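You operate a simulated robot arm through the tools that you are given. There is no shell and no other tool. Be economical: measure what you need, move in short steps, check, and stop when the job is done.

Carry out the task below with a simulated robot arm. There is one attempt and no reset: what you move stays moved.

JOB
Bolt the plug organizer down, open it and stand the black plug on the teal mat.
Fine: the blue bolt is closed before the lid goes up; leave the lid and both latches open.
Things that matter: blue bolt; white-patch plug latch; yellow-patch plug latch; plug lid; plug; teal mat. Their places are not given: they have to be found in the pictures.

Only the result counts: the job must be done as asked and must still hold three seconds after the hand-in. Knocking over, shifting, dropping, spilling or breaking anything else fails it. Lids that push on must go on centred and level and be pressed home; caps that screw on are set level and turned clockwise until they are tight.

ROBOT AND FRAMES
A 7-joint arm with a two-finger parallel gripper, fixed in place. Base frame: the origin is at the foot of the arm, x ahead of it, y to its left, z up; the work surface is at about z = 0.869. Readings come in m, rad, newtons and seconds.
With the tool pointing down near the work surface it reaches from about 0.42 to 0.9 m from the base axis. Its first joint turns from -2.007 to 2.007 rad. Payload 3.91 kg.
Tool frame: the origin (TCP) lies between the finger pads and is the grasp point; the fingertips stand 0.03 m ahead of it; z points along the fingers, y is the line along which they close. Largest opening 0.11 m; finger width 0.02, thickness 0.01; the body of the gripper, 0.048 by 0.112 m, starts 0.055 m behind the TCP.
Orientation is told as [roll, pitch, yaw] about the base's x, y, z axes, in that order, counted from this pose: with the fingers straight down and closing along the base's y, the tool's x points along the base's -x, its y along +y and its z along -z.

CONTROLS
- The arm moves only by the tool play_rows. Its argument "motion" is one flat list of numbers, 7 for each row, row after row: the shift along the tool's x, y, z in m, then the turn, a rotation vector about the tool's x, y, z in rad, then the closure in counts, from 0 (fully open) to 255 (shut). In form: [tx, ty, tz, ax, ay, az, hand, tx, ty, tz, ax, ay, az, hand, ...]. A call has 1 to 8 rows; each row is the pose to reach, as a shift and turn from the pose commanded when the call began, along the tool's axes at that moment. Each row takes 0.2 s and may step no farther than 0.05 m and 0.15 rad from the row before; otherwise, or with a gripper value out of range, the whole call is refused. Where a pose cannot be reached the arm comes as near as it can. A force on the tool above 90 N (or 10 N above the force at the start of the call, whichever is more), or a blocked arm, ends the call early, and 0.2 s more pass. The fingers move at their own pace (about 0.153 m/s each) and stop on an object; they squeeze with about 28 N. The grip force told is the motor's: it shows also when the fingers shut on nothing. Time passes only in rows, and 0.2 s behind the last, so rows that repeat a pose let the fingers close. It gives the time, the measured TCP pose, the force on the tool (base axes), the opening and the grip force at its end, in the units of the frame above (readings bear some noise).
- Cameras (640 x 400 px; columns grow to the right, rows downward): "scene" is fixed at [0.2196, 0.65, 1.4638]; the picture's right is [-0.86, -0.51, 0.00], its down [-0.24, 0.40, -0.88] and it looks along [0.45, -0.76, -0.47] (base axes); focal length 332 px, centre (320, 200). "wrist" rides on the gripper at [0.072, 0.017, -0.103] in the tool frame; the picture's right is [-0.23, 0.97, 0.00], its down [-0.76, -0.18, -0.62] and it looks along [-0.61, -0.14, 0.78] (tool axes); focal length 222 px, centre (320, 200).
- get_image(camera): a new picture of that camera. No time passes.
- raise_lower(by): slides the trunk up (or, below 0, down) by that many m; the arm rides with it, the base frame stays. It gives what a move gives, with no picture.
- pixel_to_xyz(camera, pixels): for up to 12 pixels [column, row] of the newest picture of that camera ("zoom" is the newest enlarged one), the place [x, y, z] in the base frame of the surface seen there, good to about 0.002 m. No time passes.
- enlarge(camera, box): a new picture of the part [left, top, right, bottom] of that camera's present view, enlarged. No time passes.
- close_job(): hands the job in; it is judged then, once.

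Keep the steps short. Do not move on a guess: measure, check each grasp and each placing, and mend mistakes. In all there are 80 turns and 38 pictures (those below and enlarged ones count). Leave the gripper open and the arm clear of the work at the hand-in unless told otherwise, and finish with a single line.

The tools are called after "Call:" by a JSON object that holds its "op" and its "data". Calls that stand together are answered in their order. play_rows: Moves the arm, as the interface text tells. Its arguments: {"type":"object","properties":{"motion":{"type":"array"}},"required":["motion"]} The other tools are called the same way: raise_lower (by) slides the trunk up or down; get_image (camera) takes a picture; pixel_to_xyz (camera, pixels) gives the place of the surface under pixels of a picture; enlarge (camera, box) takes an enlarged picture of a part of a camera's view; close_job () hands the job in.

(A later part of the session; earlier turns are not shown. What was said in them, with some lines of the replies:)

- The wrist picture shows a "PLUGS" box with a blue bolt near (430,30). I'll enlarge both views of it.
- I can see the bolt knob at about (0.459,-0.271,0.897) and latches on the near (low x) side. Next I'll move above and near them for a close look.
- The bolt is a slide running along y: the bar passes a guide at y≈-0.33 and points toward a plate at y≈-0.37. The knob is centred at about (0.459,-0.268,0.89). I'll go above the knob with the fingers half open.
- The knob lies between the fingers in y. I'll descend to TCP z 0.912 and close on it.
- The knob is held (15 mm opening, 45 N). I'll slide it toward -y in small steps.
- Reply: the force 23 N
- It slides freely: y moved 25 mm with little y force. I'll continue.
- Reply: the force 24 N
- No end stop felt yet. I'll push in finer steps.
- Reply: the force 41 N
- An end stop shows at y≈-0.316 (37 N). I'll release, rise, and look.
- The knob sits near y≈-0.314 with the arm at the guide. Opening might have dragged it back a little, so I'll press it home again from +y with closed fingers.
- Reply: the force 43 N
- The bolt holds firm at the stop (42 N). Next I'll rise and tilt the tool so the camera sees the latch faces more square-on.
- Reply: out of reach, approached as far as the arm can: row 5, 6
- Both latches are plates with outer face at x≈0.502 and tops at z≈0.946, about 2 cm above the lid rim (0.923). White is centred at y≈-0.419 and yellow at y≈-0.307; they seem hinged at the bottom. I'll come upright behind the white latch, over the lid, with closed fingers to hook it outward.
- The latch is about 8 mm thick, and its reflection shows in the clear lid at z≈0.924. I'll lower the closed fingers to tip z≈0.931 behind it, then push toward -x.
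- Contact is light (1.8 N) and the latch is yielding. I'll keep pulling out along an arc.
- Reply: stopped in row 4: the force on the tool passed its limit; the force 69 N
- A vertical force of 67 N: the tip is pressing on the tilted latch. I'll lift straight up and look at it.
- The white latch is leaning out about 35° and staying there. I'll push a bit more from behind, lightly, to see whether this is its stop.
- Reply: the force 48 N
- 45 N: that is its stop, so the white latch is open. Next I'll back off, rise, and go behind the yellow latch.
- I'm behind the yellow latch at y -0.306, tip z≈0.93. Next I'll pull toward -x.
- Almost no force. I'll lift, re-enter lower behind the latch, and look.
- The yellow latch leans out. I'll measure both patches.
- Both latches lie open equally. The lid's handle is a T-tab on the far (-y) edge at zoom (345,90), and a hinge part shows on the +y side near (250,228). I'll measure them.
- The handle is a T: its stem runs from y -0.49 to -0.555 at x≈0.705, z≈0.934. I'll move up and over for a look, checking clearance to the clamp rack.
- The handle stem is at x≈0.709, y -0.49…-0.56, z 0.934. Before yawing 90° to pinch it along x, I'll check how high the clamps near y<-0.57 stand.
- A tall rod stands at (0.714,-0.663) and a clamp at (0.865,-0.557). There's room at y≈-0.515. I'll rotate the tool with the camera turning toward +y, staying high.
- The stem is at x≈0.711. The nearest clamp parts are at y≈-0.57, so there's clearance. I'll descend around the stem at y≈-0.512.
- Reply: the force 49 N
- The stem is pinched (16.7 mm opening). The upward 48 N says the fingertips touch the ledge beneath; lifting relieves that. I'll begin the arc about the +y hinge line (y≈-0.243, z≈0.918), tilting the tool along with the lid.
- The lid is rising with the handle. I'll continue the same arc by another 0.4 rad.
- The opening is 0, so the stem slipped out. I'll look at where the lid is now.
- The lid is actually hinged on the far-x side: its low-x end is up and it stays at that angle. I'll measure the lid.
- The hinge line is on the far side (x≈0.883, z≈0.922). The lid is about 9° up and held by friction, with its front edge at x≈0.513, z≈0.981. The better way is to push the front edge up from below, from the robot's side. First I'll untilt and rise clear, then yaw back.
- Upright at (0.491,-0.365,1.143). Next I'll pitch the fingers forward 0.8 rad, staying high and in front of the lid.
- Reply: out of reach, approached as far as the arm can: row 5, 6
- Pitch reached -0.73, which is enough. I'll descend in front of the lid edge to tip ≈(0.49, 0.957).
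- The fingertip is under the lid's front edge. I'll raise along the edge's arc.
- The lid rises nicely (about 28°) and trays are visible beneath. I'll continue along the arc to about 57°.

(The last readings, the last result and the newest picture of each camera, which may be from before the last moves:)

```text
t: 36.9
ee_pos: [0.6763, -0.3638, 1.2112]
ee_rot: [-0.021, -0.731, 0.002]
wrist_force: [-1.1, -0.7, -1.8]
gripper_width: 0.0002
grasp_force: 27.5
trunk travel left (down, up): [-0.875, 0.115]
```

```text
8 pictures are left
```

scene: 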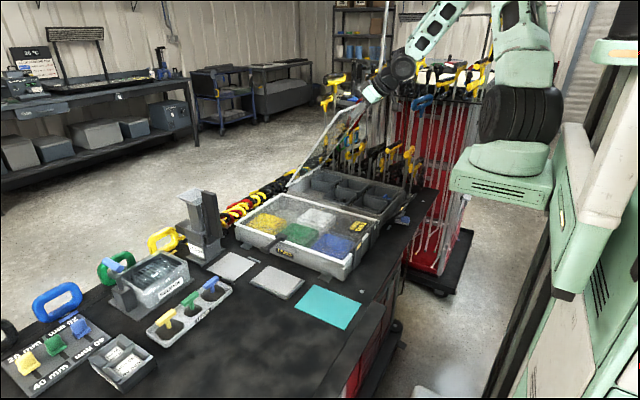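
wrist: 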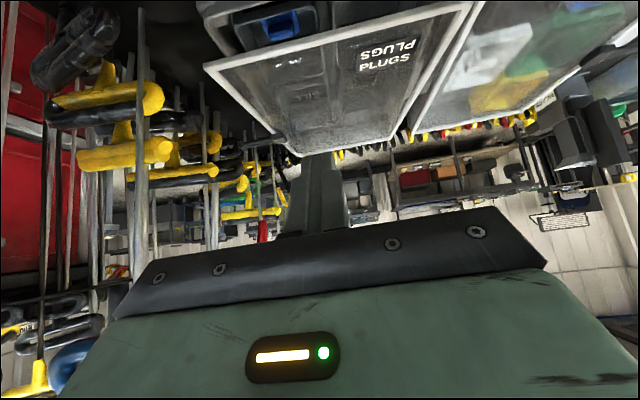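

The lid is at about 57° and follows. I'll keep pushing it toward +x with the tip, slowly, to about 73°, watching the force.

Call:
{"op": "play_rows", "data": {"motion": [-0.0186, 0, 0.0167, 0, 0, 0, 255, -0.0339, 0, 0.0371, 0, 0, 0, 255, -0.0491, 0, 0.0575, 0, 0, 0, 255, -0.0607, 0, 0.0746, 0, 0, 0, 255]}}

Call:
{"op": "enlarge", "data": {"camera": "scene", "box": [270, 60, 430, 220]}}

Call:
{"op": "pixel_to_xyz", "data": {"camera": "zoom", "pixels": [[100, 290], [200, 130], [150, 210]]}}

```text
t: 37.9
ee_pos: [0.7711, -0.3659, 1.1996]
ee_rot: [-0.024, -0.736, 0.004]
wrist_force: [-10.0, -0.6, 24.1]
gripper_width: 0.0001
grasp_force: 28.4
trunk travel left (down, up): [-0.875, 0.115]
```

```text
2.50 times, centred on (350, 140) of scene
```

zoom: 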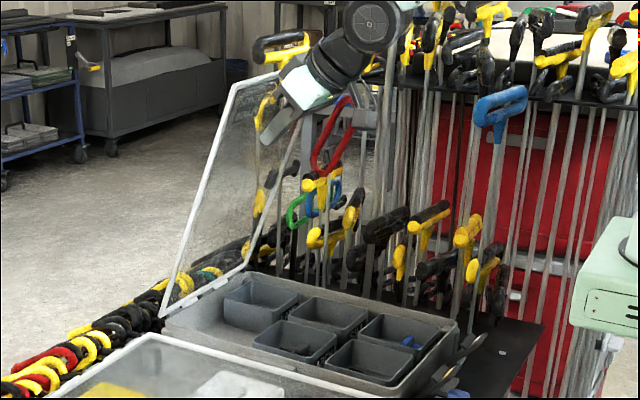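

```text
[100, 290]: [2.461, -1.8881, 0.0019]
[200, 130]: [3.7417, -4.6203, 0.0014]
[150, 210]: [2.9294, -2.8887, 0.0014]
```

The force shows 24 N upward, so the palm or tip is probably catching the lid's top edge. The lid is at about 70°. I'll back off, go a little higher, and push gently to about 80°.

Call:
{"op": "play_rows", "data": {"motion": [-0.0051, 0, -0.0357, 0, 0, 0, 255, -0.0301, 0, -0.0335, 0, 0, 0, 255, -0.0405, 0, -0.0241, 0, 0, 0, 255, -0.0481, 0, -0.0146, 0, 0, 0, 255]}}

```text
t: 38.9
ee_pos: [0.7968, -0.365, 1.2384]
ee_rot: [-0.021, -0.73, 0.003]
wrist_force: [-0.2, -0.7, 1.1]
gripper_width: 0.0001
grasp_force: 28.5
trunk travel left (down, up): [-0.875, 0.115]
```

No resistance. I'll push a little more in +x, watching the force.

Call:
{"op": "play_rows", "data": {"motion": [-0.0089, 0, 0.008, 0, 0, 0, 255, -0.0178, 0, 0.016, 0, 0, 0, 255, -0.0238, 0, 0.0214, 0, 0, 0, 255]}}

Call:
{"op": "pixel_to_xyz", "data": {"camera": "scene", "pixels": [[361, 85], [340, 100], [330, 130], [320, 160]]}}

Call:
{"op": "enlarge", "data": {"camera": "scene", "box": [270, 60, 430, 220]}}

```text
t: 39.7
ee_pos: [0.8292, -0.3648, 1.2385]
ee_rot: [-0.019, -0.732, 0.004]
wrist_force: [0.7, -0.9, 0.7]
gripper_width: 0.0001
grasp_force: 28.1
trunk travel left (down, up): [-0.875, 0.115]
```

```text
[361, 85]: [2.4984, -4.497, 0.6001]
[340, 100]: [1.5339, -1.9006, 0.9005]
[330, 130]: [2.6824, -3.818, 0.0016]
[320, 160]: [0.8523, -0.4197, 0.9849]
```

```text
2.50 times, centred on (350, 140) of scene
```

zoom: 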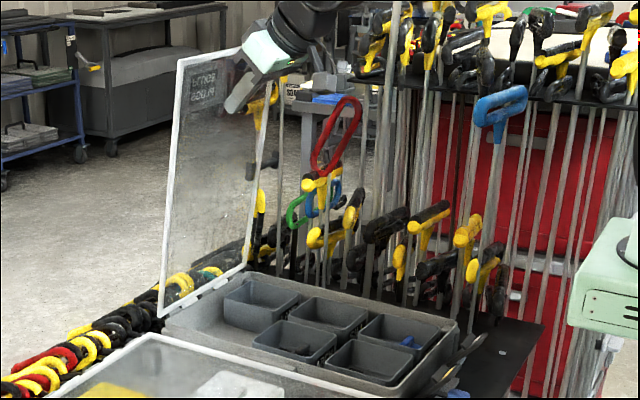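

Call:
{"op": "pixel_to_xyz", "data": {"camera": "zoom", "pixels": [[181, 62], [172, 150], [162, 280], [210, 53], [262, 140], [246, 250], [252, 168], [248, 172], [160, 306], [293, 350], [405, 340], [290, 305]]}}

```text
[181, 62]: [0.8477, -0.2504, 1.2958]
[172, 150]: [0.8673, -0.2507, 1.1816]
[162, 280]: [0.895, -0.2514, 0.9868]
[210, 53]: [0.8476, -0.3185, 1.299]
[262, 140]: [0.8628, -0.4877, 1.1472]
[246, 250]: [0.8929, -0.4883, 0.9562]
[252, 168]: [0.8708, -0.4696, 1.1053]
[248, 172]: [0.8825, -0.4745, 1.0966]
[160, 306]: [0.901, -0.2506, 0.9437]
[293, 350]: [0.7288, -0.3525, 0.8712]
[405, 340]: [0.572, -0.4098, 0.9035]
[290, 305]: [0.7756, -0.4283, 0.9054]
```

The lid stands at about 81° now (top x 0.848, bottom x 0.901), clear of force. I'll push a bit further for margin.

Call:
{"op": "play_rows", "data": {"motion": [-0.0089, 0, 0.008, 0, 0, 0, 255, -0.0178, 0, 0.016, 0, 0, 0, 255, -0.0268, 0, 0.024, 0, 0, 0, 255, -0.0357, 0, 0.032, 0, 0, 0, 255]}}

```text
t: 40.7
ee_pos: [0.8775, -0.3653, 1.2385]
ee_rot: [-0.021, -0.732, 0.005]
wrist_force: [0.2, 0.5, 0.2]
gripper_width: 0.0
grasp_force: 28.3
trunk travel left (down, up): [-0.875, 0.115]
```

Call:
{"op": "play_rows", "data": {"motion": [-0.0089, 0, 0.008, 0, 0, 0, 255, -0.0164, 0, 0.0147, 0, 0, 0, 255, -0.0164, 0, 0.0147, 0, 0, 0, 255]}}

```text
t: 41.5
ee_pos: [0.8981, -0.3659, 1.2388]
ee_rot: [-0.022, -0.731, 0.002]
wrist_force: [-0.1, 0.8, -0.3]
gripper_width: 0.0
grasp_force: 28.3
trunk travel left (down, up): [-0.875, 0.115]
```

The lid is around or past vertical with no load. I'll retreat straight back in -x, then come upright to look into the trays.

Call:
{"op": "play_rows", "data": {"motion": [0.0298, 0, -0.0267, 0, 0, 0, 255, 0.0596, 0, -0.0534, 0, 0, 0, 255, 0.0894, 0, -0.0801, 0, 0, 0, 255, 0.1192, 0, -0.1068, 0, 0.1, 0, 255, 0.149, 0, -0.1335, 0, 0.24, 0, 200, 0.17, 0, -0.15, 0, 0.38, 0, 150, 0.186, 0, -0.1643, 0, 0.52, 0, 100, 0.19, 0, -0.164, 0, 0.66, 0, 80]}}

Call:
{"op": "play_rows", "data": {"motion": [0.03, 0.005, 0.035, 0, 0.04, 0, 60, 0.04, 0.01, 0.075, 0, 0.07, 0, 60, 0.04, 0.01, 0.105, 0, 0.07, 0, 60]}}

Call:
{"op": "get_image", "data": {"camera": "wrist"}}

```text
t: 43.3
ee_pos: [0.6443, -0.3632, 1.2322]
ee_rot: [-0.016, -0.07, -0.011]
wrist_force: [-0.3, 0.1, -0.9]
gripper_width: 0.0754
grasp_force: 0.0
trunk travel left (down, up): [-0.875, 0.115]
```

```text
t: 44.1
ee_pos: [0.616, -0.3563, 1.1255]
ee_rot: [-0.015, 0.001, -0.009]
wrist_force: [-0.5, -0.5, -0.3]
gripper_width: 0.0843
grasp_force: 0.0
trunk travel left (down, up): [-0.875, 0.115]
```

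```text
5 pictures are left
```

wrist: 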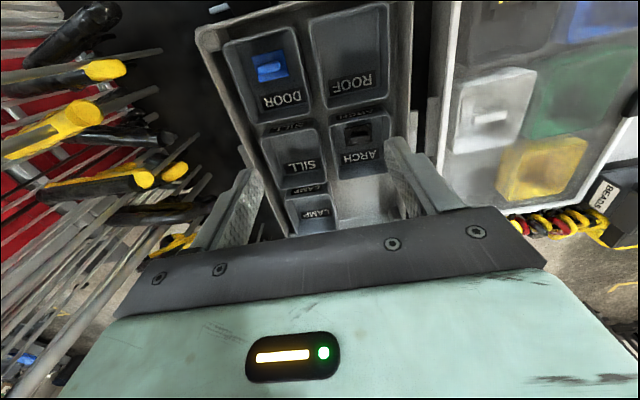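

The black plug sits in the ARCH tray at about (357,132). I'll enlarge and measure.

Call:
{"op": "enlarge", "data": {"camera": "wrist", "box": [315, 95, 405, 175]}}

Call:
{"op": "pixel_to_xyz", "data": {"camera": "wrist", "pixels": [[357, 128], [352, 124], [364, 124], [345, 132], [370, 131], [357, 140], [346, 145], [370, 145], [330, 115], [385, 115], [338, 175], [385, 160]]}}

```text
5.00 times, centred on (360, 135) of wrist
```

zoom: 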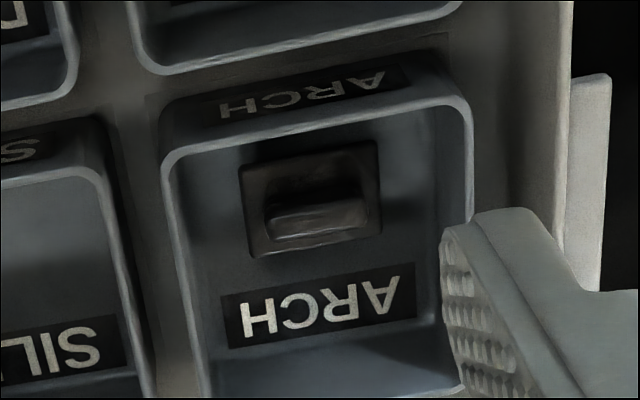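

```text
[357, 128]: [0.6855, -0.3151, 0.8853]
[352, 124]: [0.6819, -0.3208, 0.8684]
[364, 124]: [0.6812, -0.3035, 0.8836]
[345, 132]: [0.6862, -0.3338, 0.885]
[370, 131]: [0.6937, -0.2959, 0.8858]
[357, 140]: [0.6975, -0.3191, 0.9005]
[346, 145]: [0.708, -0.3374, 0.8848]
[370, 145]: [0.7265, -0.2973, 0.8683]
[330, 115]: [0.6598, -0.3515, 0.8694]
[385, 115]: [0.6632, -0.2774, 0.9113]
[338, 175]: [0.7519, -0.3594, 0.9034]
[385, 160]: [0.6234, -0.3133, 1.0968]
```

Call:
{"op": "pixel_to_xyz", "data": {"camera": "zoom", "pixels": [[270, 212], [362, 200], [315, 212], [275, 238], [365, 225], [318, 230], [242, 168], [376, 145], [250, 255], [380, 232], [310, 190], [318, 245]]}}

```text
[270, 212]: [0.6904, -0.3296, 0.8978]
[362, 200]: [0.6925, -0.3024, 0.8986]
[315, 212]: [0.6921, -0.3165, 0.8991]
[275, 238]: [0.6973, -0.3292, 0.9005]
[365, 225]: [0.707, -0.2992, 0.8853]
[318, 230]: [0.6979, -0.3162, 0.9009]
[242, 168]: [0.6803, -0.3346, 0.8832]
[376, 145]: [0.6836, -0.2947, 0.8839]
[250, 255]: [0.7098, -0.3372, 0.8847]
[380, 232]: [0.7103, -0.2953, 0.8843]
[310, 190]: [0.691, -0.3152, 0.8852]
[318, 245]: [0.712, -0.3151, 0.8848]
```

The plug's ridge is centred at about (0.696,-0.3155), 29 mm long in y, 9 mm thick, top at 0.901, on a base with top at 0.885. I'll pinch the ridge along y. First I'll hover above it.

Call:
{"op": "play_rows", "data": {"motion": [-0.02, 0.01, 0.036, -0.004, 0, 0.01, 120, -0.04, 0.02, 0.072, -0.008, 0, 0.02, 140, -0.06, 0.03, 0.11, -0.012, 0, 0.03, 155, -0.08, 0.041, 0.1455, -0.015, 0, 0.036, 158]}}

```text
t: 45.1
ee_pos: [0.6971, -0.3177, 0.9808]
ee_rot: [0.0, -0.001, -0.048]
wrist_force: [-0.3, 0.3, -0.3]
gripper_width: 0.042
grasp_force: 0.0
trunk travel left (down, up): [-0.875, 0.115]
```

Opening is 42 mm and centred. I'll descend to TCP z≈0.918 and close.

Call:
{"op": "play_rows", "data": {"motion": [0.001, 0.002, 0.03, 0, 0, 0, 158, 0.001, 0.002, 0.062, 0, 0, 0, 158, 0.001, 0.002, 0.062, 0, 0, 0, 255, 0.001, 0.002, 0.062, 0, 0, 0, 255]}}

```text
t: 46.1
ee_pos: [0.6952, -0.3146, 0.918]
ee_rot: [-0.003, -0.005, -0.046]
wrist_force: [-0.5, 0.4, 9.8]
gripper_width: 0.0307
grasp_force: 27.7
trunk travel left (down, up): [-0.875, 0.115]
```

The grip is at 30.7 mm, matching the ridge. I'll lift straight up.

Call:
{"op": "play_rows", "data": {"motion": [0, 0, -0.03, 0, 0, 0, 255, 0, 0, -0.07, 0, 0, 0, 255, 0, 0, -0.11, 0, 0, 0, 255, 0, 0, -0.14, 0, 0, 0, 255]}}

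Call:
{"op": "get_image", "data": {"camera": "wrist"}}

Call:
{"op": "pixel_to_xyz", "data": {"camera": "scene", "pixels": [[328, 306], [304, 286], [360, 303], [345, 327], [297, 308], [265, 281], [340, 290]]}}

```text
t: 47.1
ee_pos: [0.6952, -0.315, 1.0565]
ee_rot: [0.0, 0.0, -0.048]
wrist_force: [0.9, 0.2, -0.3]
gripper_width: 0.0308
grasp_force: 28.1
trunk travel left (down, up): [-0.875, 0.115]
```

```text
3 pictures are left
```

wrist: 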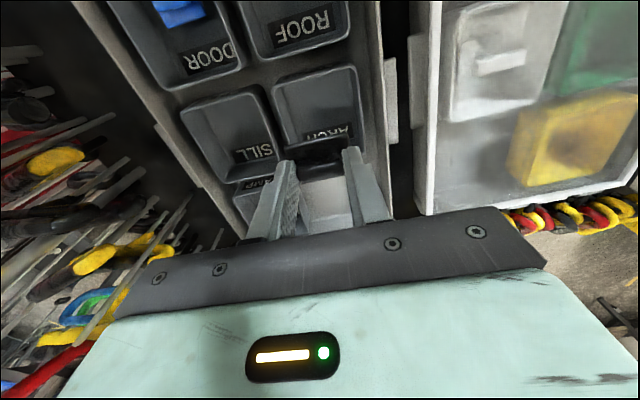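

```text
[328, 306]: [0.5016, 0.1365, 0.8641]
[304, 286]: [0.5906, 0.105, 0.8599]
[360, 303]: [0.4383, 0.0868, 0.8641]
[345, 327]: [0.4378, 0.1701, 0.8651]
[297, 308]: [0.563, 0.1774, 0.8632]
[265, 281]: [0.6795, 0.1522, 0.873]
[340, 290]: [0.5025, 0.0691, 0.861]
```

The plug is held (opening steady at 30.8 mm). The teal mat spans x 0.435–0.573, y 0.08–0.18, centre ≈(0.503,0.13), z≈0.864. I'll carry the plug there at this height.

Call:
{"op": "play_rows", "data": {"motion": [0.0213, 0.0435, 0, 0, 0, 0, 255, 0.0426, 0.087, 0, 0, 0, 0, 255, 0.0639, 0.1305, 0, 0, 0, 0, 255, 0.0852, 0.174, 0, 0, 0, 0, 255, 0.1065, 0.2175, 0, 0, 0, 0, 255, 0.1278, 0.261, 0, 0, 0, 0, 255, 0.1491, 0.3045, 0, 0, 0, 0, 255, 0.1704, 0.348, 0, 0, 0, 0, 255]}}

Call:
{"op": "play_rows", "data": {"motion": [0.0213, 0.0435, 0, 0, 0, 0, 255, 0.0428, 0.0873, 0.03, 0, 0, 0, 255, 0.0428, 0.0873, 0.07, 0, 0, 0, 255, 0.0428, 0.0873, 0.11, 0, 0, 0, 255]}}

```text
t: 48.9
ee_pos: [0.5401, 0.0408, 1.0575]
ee_rot: [-0.002, -0.002, -0.048]
wrist_force: [0.5, -0.2, 0.0]
gripper_width: 0.0306
grasp_force: 27.9
trunk travel left (down, up): [-0.875, 0.115]
```

```text
refused: row 2 steps farther than a row can; nothing moved
```

Call:
{"op": "play_rows", "data": {"motion": [0.0213, 0.0435, 0, 0, 0, 0, 255, 0.0428, 0.0873, 0, 0, 0, 0, 255, 0.0428, 0.0873, 0.04, 0, 0, 0, 255, 0.0428, 0.0873, 0.08, 0, 0, 0, 255, 0.0428, 0.0873, 0.115, 0, 0, 0, 255]}}

Call:
{"op": "get_image", "data": {"camera": "scene"}}

```text
t: 50.1
ee_pos: [0.501, 0.1306, 0.9417]
ee_rot: [-0.001, -0.002, -0.047]
wrist_force: [-1.1, 0.3, 0.4]
gripper_width: 0.0305
grasp_force: 28.0
trunk travel left (down, up): [-0.875, 0.115]
```

```text
2 pictures are left
```

scene: 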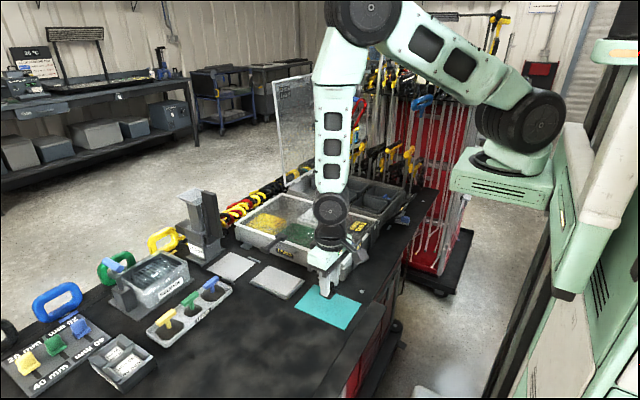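

The plug is over the mat and the lid is still up. I'll lower gently until contact.

Call:
{"op": "play_rows", "data": {"motion": [0, 0, 0.015, 0, 0, 0, 255, 0, 0, 0.024, 0, 0, 0, 255, 0, 0, 0.027, 0, 0, 0, 255]}}

```text
t: 50.9
ee_pos: [0.5025, 0.1298, 0.9149]
ee_rot: [0.0, -0.001, -0.048]
wrist_force: [0.3, 0.2, 0.0]
gripper_width: 0.0309
grasp_force: 28.2
trunk travel left (down, up): [-0.875, 0.115]
```

Call:
{"op": "play_rows", "data": {"motion": [0, 0, 0.002, 0, 0, 0, 255, 0, 0, 0.004, 0, 0, 0, 255, 0, 0, 0.004, 0, 0, 0, 255]}}

```text
t: 51.7
ee_pos: [0.5024, 0.1299, 0.9123]
ee_rot: [0.0, -0.002, -0.047]
wrist_force: [-0.3, -2.3, 21.4]
gripper_width: 0.0306
grasp_force: 28.2
trunk travel left (down, up): [-0.875, 0.115]
```

Contact: 21 N at z 0.912, so the plug is on the mat. I'll open gently and rise.

Call:
{"op": "play_rows", "data": {"motion": [0, 0, -0.0015, 0, 0, 0, 255, 0, 0, -0.0015, 0, 0, 0, 160, 0, 0, -0.0015, 0, 0, 0, 140, 0, 0, -0.03, 0, 0, 0, 140, 0, 0, -0.07, 0, 0, 0, 140, 0, 0, -0.11, 0, 0, 0, 100, 0, 0, -0.15, 0, 0, 0, 0]}}

Call:
{"op": "play_rows", "data": {"motion": [0.0, -0.04, -0.02, 0, 0, 0, 0, 0, -0.08, -0.04, 0, 0, 0, 0, 0, -0.12, -0.06, 0, 0, 0, 0, 0, -0.16, -0.06, 0, 0, 0, 0]}}

Call:
{"op": "enlarge", "data": {"camera": "scene", "box": [240, 60, 440, 340]}}

```text
t: 53.3
ee_pos: [0.5017, 0.1302, 1.0615]
ee_rot: [-0.001, 0.001, -0.046]
wrist_force: [0.0, -0.1, -1.0]
gripper_width: 0.1104
grasp_force: 0.0
trunk travel left (down, up): [-0.875, 0.115]
```

```text
t: 54.3
ee_pos: [0.494, -0.0277, 1.1213]
ee_rot: [0.0, -0.001, -0.045]
wrist_force: [-0.3, 1.1, -0.2]
gripper_width: 0.1099
grasp_force: 0.0
trunk travel left (down, up): [-0.875, 0.115]
```

```text
1.43 times, centred on (340, 200) of scene
```

zoom: 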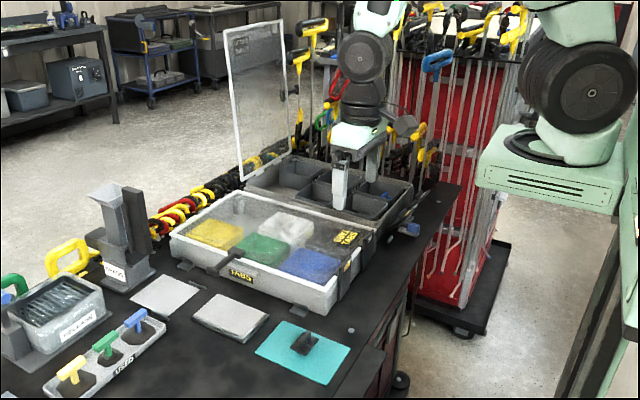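

The plug stands upright on the mat and the lid is up. I'll verify positions from this picture.

Call:
{"op": "pixel_to_xyz", "data": {"camera": "zoom", "pixels": [[304, 343], [226, 38], [281, 22], [240, 172], [291, 130], [411, 229], [409, 210], [424, 194], [320, 345]]}}

Call:
{"op": "enlarge", "data": {"camera": "scene", "box": [360, 180, 440, 250]}}

```text
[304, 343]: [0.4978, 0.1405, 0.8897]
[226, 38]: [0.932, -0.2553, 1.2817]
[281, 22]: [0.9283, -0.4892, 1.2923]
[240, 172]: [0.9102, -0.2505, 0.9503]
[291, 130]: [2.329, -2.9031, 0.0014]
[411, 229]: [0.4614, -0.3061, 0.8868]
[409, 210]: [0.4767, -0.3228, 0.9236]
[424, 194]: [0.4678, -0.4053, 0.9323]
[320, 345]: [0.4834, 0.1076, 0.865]
```

```text
5.71 times, centred on (400, 215) of scene
```

zoom: 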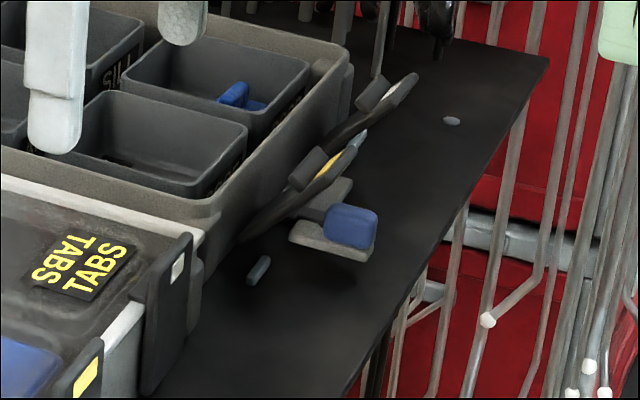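

The bolt is closed, both latches are open, the lid stands at about 93° and holds, the plug is on the mat, and the open gripper is clear at z 1.12. I'll hand in.

Call:
{"op": "close_job", "data": {}}

```text
The job is handed in.
```

The blue bolt was closed before the lid went up; both latches and the lid are open, the black plug stands on the teal mat, and the job is handed in.
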